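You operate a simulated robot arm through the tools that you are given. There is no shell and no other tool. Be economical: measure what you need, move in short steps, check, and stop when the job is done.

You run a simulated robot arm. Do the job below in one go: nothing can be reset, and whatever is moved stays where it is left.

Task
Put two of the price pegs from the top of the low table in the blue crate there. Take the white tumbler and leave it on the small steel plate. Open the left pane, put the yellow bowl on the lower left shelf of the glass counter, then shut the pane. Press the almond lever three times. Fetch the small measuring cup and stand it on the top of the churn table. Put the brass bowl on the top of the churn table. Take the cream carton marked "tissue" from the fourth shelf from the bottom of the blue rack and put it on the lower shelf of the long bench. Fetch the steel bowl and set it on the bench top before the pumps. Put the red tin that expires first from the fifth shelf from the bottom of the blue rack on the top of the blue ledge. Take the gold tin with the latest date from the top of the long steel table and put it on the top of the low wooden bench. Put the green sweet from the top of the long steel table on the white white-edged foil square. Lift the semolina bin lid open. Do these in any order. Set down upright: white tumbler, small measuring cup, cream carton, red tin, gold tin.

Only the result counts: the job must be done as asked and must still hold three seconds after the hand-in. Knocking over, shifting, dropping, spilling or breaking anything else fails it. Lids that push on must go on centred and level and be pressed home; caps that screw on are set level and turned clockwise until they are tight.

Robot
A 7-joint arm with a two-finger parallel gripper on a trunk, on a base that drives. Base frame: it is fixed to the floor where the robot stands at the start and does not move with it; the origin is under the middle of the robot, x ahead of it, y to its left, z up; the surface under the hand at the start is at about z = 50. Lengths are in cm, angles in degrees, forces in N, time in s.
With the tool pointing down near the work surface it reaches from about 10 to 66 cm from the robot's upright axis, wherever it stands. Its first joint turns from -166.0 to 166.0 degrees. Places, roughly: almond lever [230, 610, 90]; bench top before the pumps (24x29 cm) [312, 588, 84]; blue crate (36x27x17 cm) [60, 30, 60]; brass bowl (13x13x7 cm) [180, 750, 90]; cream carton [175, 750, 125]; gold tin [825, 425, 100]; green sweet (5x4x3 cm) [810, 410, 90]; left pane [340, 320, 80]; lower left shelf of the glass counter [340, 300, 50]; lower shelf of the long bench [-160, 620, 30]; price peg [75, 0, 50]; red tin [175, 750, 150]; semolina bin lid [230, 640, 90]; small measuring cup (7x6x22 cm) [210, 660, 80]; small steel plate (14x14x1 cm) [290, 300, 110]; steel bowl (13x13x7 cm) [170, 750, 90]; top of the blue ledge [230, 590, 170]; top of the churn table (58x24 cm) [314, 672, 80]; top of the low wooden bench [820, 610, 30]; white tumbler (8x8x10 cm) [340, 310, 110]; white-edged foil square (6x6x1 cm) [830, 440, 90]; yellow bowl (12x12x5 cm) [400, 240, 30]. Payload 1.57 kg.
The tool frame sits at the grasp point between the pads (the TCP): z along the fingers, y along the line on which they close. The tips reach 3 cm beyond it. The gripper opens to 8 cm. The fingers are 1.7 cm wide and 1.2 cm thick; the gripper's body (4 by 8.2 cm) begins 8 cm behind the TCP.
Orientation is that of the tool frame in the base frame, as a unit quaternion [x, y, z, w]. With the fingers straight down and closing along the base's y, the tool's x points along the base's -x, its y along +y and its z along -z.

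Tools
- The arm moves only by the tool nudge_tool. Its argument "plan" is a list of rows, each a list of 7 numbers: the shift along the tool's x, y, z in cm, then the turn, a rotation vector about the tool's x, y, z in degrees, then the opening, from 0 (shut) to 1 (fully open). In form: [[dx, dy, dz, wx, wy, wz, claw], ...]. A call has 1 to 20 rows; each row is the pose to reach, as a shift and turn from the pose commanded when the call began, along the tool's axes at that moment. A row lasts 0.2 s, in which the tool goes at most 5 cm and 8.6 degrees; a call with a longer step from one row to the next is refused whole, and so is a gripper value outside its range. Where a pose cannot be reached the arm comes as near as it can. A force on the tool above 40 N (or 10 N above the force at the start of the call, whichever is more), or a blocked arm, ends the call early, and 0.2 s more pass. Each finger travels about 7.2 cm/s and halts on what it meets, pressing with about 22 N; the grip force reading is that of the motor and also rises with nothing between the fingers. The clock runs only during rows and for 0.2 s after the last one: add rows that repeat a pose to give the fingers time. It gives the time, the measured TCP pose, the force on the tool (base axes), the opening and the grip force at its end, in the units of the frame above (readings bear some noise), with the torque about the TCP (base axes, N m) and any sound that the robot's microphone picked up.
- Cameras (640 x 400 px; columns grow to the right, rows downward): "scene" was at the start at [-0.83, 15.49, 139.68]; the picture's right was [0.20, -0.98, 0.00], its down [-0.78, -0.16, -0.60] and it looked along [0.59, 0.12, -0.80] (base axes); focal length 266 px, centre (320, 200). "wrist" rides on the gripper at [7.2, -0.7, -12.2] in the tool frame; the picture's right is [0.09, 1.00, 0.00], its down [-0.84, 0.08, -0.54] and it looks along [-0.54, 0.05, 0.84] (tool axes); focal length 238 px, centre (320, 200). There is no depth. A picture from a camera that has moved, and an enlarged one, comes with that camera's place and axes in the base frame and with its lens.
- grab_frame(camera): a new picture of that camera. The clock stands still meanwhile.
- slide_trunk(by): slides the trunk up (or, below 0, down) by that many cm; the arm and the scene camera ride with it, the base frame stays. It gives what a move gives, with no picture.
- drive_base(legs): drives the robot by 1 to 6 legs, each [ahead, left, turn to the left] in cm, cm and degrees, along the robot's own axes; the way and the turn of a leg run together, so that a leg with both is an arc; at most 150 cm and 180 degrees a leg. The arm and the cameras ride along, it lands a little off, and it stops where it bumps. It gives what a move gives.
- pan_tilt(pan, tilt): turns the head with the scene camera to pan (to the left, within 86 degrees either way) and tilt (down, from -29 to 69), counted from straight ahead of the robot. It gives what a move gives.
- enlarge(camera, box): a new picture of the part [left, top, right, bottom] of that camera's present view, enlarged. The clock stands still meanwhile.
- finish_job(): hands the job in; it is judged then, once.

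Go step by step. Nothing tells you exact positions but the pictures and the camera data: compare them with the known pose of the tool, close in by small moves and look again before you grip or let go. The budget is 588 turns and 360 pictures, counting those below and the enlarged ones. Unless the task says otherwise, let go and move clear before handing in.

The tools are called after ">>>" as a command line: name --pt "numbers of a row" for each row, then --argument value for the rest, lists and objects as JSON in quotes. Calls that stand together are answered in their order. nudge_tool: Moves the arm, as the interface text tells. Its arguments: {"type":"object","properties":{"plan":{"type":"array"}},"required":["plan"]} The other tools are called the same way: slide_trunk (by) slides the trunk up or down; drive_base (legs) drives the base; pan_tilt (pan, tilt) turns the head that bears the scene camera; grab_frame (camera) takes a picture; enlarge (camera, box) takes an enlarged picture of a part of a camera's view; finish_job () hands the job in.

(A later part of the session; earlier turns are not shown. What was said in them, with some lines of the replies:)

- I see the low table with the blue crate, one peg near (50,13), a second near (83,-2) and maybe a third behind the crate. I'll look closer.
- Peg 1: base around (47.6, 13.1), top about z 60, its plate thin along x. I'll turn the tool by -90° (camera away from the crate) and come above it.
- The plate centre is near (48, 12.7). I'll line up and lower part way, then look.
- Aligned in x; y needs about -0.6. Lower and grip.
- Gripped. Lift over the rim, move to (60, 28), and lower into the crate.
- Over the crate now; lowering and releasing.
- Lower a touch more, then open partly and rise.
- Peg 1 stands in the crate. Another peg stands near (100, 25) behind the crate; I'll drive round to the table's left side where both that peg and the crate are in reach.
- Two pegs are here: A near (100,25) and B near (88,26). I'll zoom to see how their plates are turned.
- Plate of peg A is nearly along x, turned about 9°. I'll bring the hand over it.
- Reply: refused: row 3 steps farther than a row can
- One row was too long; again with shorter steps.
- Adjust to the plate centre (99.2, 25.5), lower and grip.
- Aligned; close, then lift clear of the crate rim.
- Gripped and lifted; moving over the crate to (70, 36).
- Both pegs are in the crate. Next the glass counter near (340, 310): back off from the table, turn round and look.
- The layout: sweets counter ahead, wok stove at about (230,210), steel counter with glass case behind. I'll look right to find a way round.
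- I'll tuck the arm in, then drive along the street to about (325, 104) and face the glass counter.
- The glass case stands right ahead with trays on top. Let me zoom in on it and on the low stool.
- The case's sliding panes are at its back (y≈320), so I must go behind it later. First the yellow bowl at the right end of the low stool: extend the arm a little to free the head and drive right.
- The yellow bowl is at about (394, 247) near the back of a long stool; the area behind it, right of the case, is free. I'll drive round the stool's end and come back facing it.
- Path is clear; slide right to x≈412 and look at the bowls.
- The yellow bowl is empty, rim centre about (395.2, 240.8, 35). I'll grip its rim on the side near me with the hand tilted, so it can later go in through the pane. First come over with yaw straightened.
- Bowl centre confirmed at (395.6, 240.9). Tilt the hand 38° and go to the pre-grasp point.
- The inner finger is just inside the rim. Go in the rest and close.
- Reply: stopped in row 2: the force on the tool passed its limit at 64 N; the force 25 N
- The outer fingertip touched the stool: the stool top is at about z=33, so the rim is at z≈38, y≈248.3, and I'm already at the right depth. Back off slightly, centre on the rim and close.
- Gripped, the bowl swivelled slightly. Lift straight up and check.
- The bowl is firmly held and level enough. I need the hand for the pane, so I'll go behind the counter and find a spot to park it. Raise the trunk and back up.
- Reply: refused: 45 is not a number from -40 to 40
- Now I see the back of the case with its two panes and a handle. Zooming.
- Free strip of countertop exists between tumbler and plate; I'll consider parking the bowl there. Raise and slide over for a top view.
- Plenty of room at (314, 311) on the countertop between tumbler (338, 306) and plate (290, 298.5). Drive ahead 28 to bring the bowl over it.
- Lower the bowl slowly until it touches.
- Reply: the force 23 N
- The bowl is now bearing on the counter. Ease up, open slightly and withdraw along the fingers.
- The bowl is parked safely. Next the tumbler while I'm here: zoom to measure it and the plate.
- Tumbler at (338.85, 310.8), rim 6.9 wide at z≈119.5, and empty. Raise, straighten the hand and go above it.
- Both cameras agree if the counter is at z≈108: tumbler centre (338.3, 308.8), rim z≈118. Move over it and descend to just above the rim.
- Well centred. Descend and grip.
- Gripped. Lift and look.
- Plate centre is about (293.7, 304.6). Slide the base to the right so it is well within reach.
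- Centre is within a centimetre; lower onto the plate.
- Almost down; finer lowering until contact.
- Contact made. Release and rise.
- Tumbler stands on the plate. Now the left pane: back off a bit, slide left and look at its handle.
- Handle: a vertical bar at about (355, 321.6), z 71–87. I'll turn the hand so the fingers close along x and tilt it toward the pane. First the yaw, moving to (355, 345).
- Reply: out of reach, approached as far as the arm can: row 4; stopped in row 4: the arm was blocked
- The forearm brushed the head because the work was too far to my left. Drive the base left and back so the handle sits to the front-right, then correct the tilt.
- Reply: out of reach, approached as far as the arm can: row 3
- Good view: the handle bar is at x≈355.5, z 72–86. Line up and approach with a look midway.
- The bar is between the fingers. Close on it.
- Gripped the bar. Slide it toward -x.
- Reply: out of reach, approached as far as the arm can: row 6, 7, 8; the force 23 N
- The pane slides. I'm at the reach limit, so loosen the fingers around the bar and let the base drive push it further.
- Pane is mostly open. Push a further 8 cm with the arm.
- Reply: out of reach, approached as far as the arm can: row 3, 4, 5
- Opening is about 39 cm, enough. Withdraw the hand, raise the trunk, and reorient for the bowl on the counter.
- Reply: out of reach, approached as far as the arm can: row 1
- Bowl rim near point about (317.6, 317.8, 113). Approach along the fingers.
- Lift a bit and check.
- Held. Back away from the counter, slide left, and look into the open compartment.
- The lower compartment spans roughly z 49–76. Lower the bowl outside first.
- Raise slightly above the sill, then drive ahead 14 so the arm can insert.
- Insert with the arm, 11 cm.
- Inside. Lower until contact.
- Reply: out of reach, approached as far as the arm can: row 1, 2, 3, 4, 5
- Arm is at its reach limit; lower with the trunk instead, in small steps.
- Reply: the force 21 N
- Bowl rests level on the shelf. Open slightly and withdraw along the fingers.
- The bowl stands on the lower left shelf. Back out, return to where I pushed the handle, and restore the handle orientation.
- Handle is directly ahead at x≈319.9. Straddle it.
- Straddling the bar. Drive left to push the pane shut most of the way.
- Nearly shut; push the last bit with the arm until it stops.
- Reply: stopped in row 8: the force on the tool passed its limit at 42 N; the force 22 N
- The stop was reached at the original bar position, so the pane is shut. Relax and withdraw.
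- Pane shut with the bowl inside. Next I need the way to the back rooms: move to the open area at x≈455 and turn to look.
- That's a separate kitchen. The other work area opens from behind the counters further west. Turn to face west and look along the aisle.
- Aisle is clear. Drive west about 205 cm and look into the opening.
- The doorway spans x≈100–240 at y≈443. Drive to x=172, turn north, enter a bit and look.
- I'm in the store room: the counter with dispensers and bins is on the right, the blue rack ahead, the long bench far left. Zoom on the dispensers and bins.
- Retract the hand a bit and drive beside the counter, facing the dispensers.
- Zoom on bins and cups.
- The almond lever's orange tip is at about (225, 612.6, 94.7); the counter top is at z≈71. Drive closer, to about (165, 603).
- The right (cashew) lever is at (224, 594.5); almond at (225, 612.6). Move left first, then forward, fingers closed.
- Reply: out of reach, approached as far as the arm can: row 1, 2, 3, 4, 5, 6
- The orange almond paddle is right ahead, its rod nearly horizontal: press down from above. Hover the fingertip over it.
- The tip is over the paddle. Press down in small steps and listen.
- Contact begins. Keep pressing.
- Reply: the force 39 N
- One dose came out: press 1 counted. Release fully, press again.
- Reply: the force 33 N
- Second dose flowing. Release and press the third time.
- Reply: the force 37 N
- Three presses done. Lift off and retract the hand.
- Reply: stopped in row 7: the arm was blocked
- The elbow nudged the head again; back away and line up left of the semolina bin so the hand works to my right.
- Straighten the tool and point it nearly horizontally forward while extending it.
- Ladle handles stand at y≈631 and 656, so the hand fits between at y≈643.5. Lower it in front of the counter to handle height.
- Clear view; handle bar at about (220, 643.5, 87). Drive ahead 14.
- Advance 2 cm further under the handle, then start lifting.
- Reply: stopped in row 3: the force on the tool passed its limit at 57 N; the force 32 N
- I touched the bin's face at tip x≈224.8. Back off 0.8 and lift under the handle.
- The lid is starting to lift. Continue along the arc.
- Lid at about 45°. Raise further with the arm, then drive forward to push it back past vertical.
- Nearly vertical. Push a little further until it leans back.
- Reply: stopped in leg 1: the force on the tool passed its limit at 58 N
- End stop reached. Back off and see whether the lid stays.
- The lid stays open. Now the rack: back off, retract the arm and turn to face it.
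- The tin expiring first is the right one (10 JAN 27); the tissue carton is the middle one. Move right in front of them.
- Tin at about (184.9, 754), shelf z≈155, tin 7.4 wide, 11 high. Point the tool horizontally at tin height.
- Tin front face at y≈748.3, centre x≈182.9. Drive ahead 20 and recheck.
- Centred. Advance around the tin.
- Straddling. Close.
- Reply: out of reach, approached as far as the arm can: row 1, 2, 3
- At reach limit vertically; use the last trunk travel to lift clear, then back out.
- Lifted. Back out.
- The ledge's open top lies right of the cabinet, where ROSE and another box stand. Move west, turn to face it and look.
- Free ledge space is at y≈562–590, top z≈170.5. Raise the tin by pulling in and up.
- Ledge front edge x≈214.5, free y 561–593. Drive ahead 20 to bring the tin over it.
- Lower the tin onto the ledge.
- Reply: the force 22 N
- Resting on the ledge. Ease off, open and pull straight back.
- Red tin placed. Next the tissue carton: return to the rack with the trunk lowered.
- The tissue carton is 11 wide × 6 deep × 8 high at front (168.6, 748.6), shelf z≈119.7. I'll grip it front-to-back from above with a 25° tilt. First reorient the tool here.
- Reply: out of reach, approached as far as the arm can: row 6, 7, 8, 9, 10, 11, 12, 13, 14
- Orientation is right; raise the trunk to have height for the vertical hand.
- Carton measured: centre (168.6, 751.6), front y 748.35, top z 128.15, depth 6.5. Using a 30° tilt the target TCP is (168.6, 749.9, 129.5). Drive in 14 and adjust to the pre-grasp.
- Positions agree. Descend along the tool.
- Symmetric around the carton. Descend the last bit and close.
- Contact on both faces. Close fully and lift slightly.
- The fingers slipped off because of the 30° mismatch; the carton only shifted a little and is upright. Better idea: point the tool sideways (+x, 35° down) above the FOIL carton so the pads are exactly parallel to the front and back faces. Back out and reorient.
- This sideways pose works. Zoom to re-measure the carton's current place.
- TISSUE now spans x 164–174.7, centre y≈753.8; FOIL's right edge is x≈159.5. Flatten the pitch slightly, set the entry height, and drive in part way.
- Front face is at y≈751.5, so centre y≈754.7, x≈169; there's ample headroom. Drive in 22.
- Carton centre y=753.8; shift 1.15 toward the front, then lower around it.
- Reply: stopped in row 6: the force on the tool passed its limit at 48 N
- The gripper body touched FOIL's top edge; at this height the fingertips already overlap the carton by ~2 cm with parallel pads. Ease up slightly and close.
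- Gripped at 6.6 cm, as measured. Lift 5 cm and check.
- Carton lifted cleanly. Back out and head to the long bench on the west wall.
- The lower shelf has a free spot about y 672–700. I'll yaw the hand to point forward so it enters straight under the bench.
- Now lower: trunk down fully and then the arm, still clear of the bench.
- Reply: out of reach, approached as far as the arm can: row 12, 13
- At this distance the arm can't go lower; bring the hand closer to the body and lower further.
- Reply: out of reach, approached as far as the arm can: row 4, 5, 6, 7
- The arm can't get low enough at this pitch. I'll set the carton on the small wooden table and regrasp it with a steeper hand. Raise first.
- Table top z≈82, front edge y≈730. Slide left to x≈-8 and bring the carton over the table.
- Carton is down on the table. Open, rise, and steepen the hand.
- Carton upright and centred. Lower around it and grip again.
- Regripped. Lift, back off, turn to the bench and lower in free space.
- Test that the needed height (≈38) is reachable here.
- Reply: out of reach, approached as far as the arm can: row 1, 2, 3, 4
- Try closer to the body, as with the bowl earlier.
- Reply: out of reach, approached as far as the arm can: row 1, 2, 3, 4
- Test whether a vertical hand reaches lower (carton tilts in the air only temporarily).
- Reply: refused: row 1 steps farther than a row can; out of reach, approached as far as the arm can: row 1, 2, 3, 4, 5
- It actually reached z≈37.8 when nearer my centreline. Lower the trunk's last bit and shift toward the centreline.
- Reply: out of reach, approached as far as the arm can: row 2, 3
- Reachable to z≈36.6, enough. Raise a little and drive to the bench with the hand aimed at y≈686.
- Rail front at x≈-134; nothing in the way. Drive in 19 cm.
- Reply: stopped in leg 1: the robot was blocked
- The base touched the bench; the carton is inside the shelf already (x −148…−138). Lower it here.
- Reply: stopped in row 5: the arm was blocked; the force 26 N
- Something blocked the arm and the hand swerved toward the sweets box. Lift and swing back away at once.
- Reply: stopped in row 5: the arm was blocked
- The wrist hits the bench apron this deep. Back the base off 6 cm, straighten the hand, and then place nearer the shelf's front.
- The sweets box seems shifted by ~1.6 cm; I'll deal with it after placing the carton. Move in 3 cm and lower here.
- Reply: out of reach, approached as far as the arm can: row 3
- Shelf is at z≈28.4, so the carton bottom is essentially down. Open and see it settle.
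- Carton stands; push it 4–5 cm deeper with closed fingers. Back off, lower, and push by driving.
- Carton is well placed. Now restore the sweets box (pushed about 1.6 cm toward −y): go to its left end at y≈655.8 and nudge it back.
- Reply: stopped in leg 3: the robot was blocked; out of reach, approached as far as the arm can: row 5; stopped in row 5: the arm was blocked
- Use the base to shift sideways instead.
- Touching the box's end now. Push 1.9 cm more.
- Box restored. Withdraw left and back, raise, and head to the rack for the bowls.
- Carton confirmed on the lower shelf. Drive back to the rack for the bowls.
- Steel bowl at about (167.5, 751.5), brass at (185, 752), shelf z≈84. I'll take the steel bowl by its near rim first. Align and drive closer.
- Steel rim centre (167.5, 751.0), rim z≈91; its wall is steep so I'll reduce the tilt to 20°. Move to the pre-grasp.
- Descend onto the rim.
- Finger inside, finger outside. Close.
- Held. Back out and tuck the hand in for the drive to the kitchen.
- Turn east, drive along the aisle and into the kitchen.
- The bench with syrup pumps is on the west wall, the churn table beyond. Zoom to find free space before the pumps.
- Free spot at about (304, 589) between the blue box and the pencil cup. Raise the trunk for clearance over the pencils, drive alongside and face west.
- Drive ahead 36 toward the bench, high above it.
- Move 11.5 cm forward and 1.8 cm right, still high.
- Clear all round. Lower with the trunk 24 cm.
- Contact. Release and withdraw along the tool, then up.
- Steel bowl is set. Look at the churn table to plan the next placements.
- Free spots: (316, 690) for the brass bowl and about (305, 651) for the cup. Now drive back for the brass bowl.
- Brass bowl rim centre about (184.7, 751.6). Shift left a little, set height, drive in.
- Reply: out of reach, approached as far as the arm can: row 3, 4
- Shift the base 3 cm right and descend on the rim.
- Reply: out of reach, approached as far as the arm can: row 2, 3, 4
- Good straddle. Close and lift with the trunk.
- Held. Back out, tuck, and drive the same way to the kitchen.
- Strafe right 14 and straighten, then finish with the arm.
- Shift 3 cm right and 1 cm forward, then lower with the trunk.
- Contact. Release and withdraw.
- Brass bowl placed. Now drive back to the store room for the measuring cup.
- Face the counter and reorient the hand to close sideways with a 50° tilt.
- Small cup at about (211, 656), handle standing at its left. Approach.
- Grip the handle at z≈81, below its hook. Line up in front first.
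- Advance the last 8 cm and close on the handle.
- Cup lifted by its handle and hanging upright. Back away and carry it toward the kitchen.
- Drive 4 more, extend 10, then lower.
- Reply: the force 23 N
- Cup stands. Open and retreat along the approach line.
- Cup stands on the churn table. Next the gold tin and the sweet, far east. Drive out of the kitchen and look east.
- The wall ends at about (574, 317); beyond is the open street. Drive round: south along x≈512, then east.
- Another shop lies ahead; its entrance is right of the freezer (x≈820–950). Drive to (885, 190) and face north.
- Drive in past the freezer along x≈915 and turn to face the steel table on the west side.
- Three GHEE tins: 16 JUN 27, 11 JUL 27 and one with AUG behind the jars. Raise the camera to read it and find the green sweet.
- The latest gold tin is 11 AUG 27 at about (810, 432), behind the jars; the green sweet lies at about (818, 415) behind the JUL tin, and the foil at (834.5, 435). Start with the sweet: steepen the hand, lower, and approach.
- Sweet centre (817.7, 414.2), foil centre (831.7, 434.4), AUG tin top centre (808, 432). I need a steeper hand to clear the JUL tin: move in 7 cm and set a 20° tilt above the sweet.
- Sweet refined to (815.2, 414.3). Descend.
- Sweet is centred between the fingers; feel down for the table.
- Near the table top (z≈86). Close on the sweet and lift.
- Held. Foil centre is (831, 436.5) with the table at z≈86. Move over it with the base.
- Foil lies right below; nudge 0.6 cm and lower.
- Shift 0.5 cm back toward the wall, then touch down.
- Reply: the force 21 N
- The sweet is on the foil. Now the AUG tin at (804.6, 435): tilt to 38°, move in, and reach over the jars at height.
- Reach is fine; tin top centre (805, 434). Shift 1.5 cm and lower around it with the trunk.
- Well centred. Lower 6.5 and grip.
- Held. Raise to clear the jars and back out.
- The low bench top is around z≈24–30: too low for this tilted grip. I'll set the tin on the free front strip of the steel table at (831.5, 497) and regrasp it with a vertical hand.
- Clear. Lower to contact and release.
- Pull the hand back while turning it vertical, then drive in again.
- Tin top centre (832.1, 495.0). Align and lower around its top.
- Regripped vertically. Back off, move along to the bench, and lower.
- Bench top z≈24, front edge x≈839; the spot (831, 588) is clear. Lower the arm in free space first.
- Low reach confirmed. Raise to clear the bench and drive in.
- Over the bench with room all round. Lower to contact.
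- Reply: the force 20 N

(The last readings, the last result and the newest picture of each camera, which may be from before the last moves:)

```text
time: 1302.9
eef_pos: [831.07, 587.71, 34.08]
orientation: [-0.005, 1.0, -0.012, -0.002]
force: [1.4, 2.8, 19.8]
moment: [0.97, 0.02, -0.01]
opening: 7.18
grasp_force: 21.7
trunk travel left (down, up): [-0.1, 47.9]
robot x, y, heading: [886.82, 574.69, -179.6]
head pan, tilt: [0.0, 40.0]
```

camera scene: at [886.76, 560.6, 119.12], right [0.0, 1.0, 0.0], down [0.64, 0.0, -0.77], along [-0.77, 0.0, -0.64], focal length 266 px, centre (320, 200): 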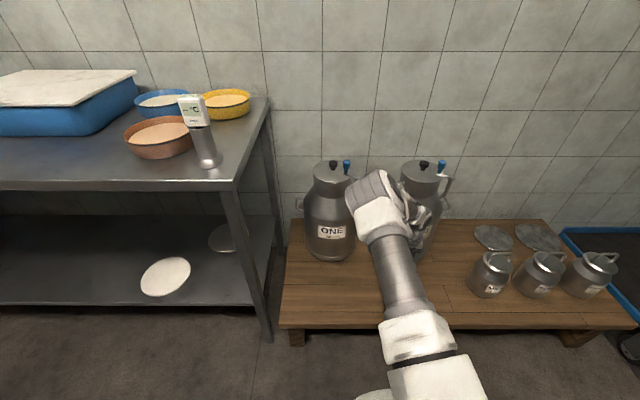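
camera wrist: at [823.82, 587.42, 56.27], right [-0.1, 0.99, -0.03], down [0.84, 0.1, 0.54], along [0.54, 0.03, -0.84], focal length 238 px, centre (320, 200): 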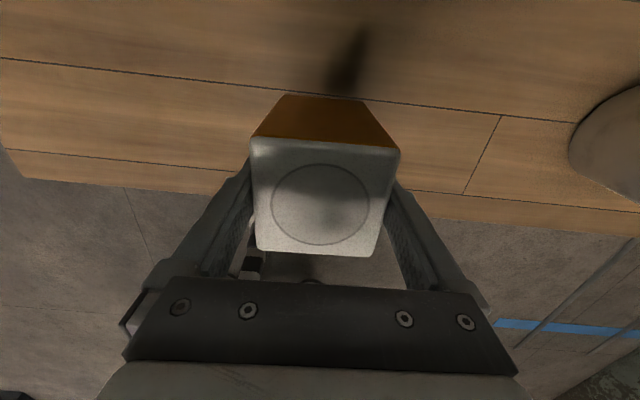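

The tin is standing on the bench. Open and rise.

>>> nudge_tool --pt "0 0 -0.3 0 0 0 0.7" --pt "0 0 -0.3 0 0 0 0.95" --pt "0 0 -0.3 0 0 0 1" --pt "0 0 -0.3 0 0 0 1" --pt "0 0 -4 0 0 0 1" --pt "0 0 -8 0 0 0 1" --pt "0 0 -12 0 0 0 1" --pt "0 0 -16 0 0 0 1" --pt "0 0 -20 0 0 0 1"

>>> drive_base --legs '[[-30, 0, 0]]'

>>> grab_frame --camera "scene"

```text
time: 1304.9
eef_pos: [831.11, 588.03, 54.05]
orientation: [-0.006, 1.0, -0.013, 0.0]
force: [0.5, -1.0, 0.1]
moment: [0.02, 0.02, 0.06]
opening: 7.99
grasp_force: 0.1
trunk travel left (down, up): [-0.1, 47.9]
robot x, y, heading: [887.44, 574.79, -179.7]
head pan, tilt: [0.0, 40.0]
```

```text
time: 1307.4
eef_pos: [861.15, 587.99, 54.14]
orientation: [-0.006, 1.0, -0.013, -0.001]
force: [-0.4, 0.3, -0.4]
moment: [0.02, -0.02, 0.02]
opening: 8.0
grasp_force: 0.0
trunk travel left (down, up): [-0.1, 47.9]
robot x, y, heading: [917.34, 575.02, -179.8]
head pan, tilt: [0.0, 40.0]
```

```text
41 pictures are left
camera scene: at [917.04, 560.75, 119.12], right [-0.01, 1.0, 0.0], down [0.64, 0.0, -0.77], along [-0.77, -0.01, -0.64], focal length 266 px, centre (320, 200)
```

scene: 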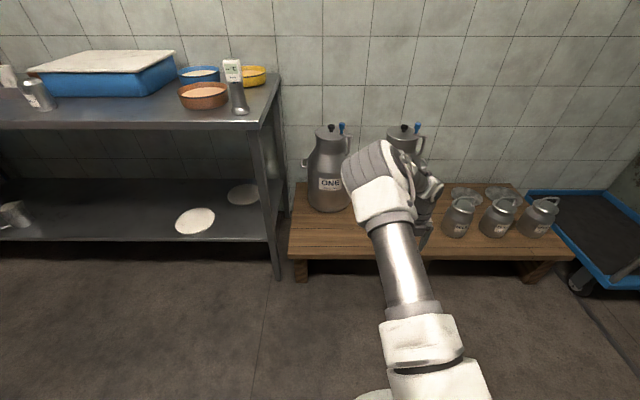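

Step aside to view the tin.

>>> drive_base --legs '[[0, 45, 0]]'

>>> pan_tilt --pan -15 --tilt 35

>>> grab_frame --camera "scene"

```text
time: 1311.3
eef_pos: [861.47, 543.26, 54.04]
orientation: [-0.005, 1.0, -0.013, 0.0]
force: [0.7, -1.0, -0.9]
moment: [0.0, 0.01, 0.04]
opening: 8.0
grasp_force: 0.0
trunk travel left (down, up): [-0.1, 47.9]
robot x, y, heading: [917.63, 529.91, -179.9]
head pan, tilt: [0.0, 40.0]
```

```text
time: 1312.1
eef_pos: [861.49, 543.32, 54.07]
orientation: [-0.005, 1.0, -0.012, 0.0]
force: [-0.4, 0.1, -0.4]
moment: [0.05, 0.05, 0.0]
opening: 8.02
grasp_force: 0.0
trunk travel left (down, up): [-0.1, 47.9]
robot x, y, heading: [917.64, 529.72, -179.9]
head pan, tilt: [-15.0, 35.0]
```

```text
40 pictures are left
camera scene: at [917.22, 518.07, 119.87], right [0.25, 0.97, 0.0], down [0.55, -0.15, -0.82], along [-0.79, 0.21, -0.57], focal length 266 px, centre (320, 200)
```

scene: 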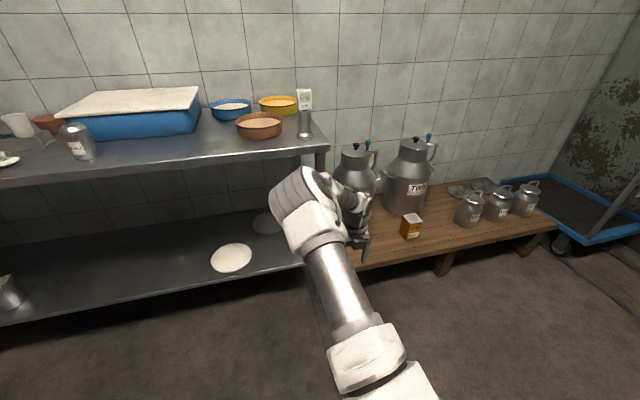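

All twelve parts of the job are done and the gold tin is standing on the low bench, so I'm handing in.

>>> finish_job

```text
The job is handed in.
```

I finished all twelve tasks and handed the job in; the hand-in gave no verdict.

Three side effects could count against it:
- **Sweets box:** while putting the carton on the long bench, I knocked a "fresh milk sweets" box on the lower shelf about 1.6 cm. I pushed it back to roughly where it was.
- **FOIL carton:** the gripper pressed briefly on top of this carton on the blue rack. It did not appear to move.
- **Semolina bin:** I bumped its front while lifting the lid, with a peak of 57 N. It may have shifted slightly.
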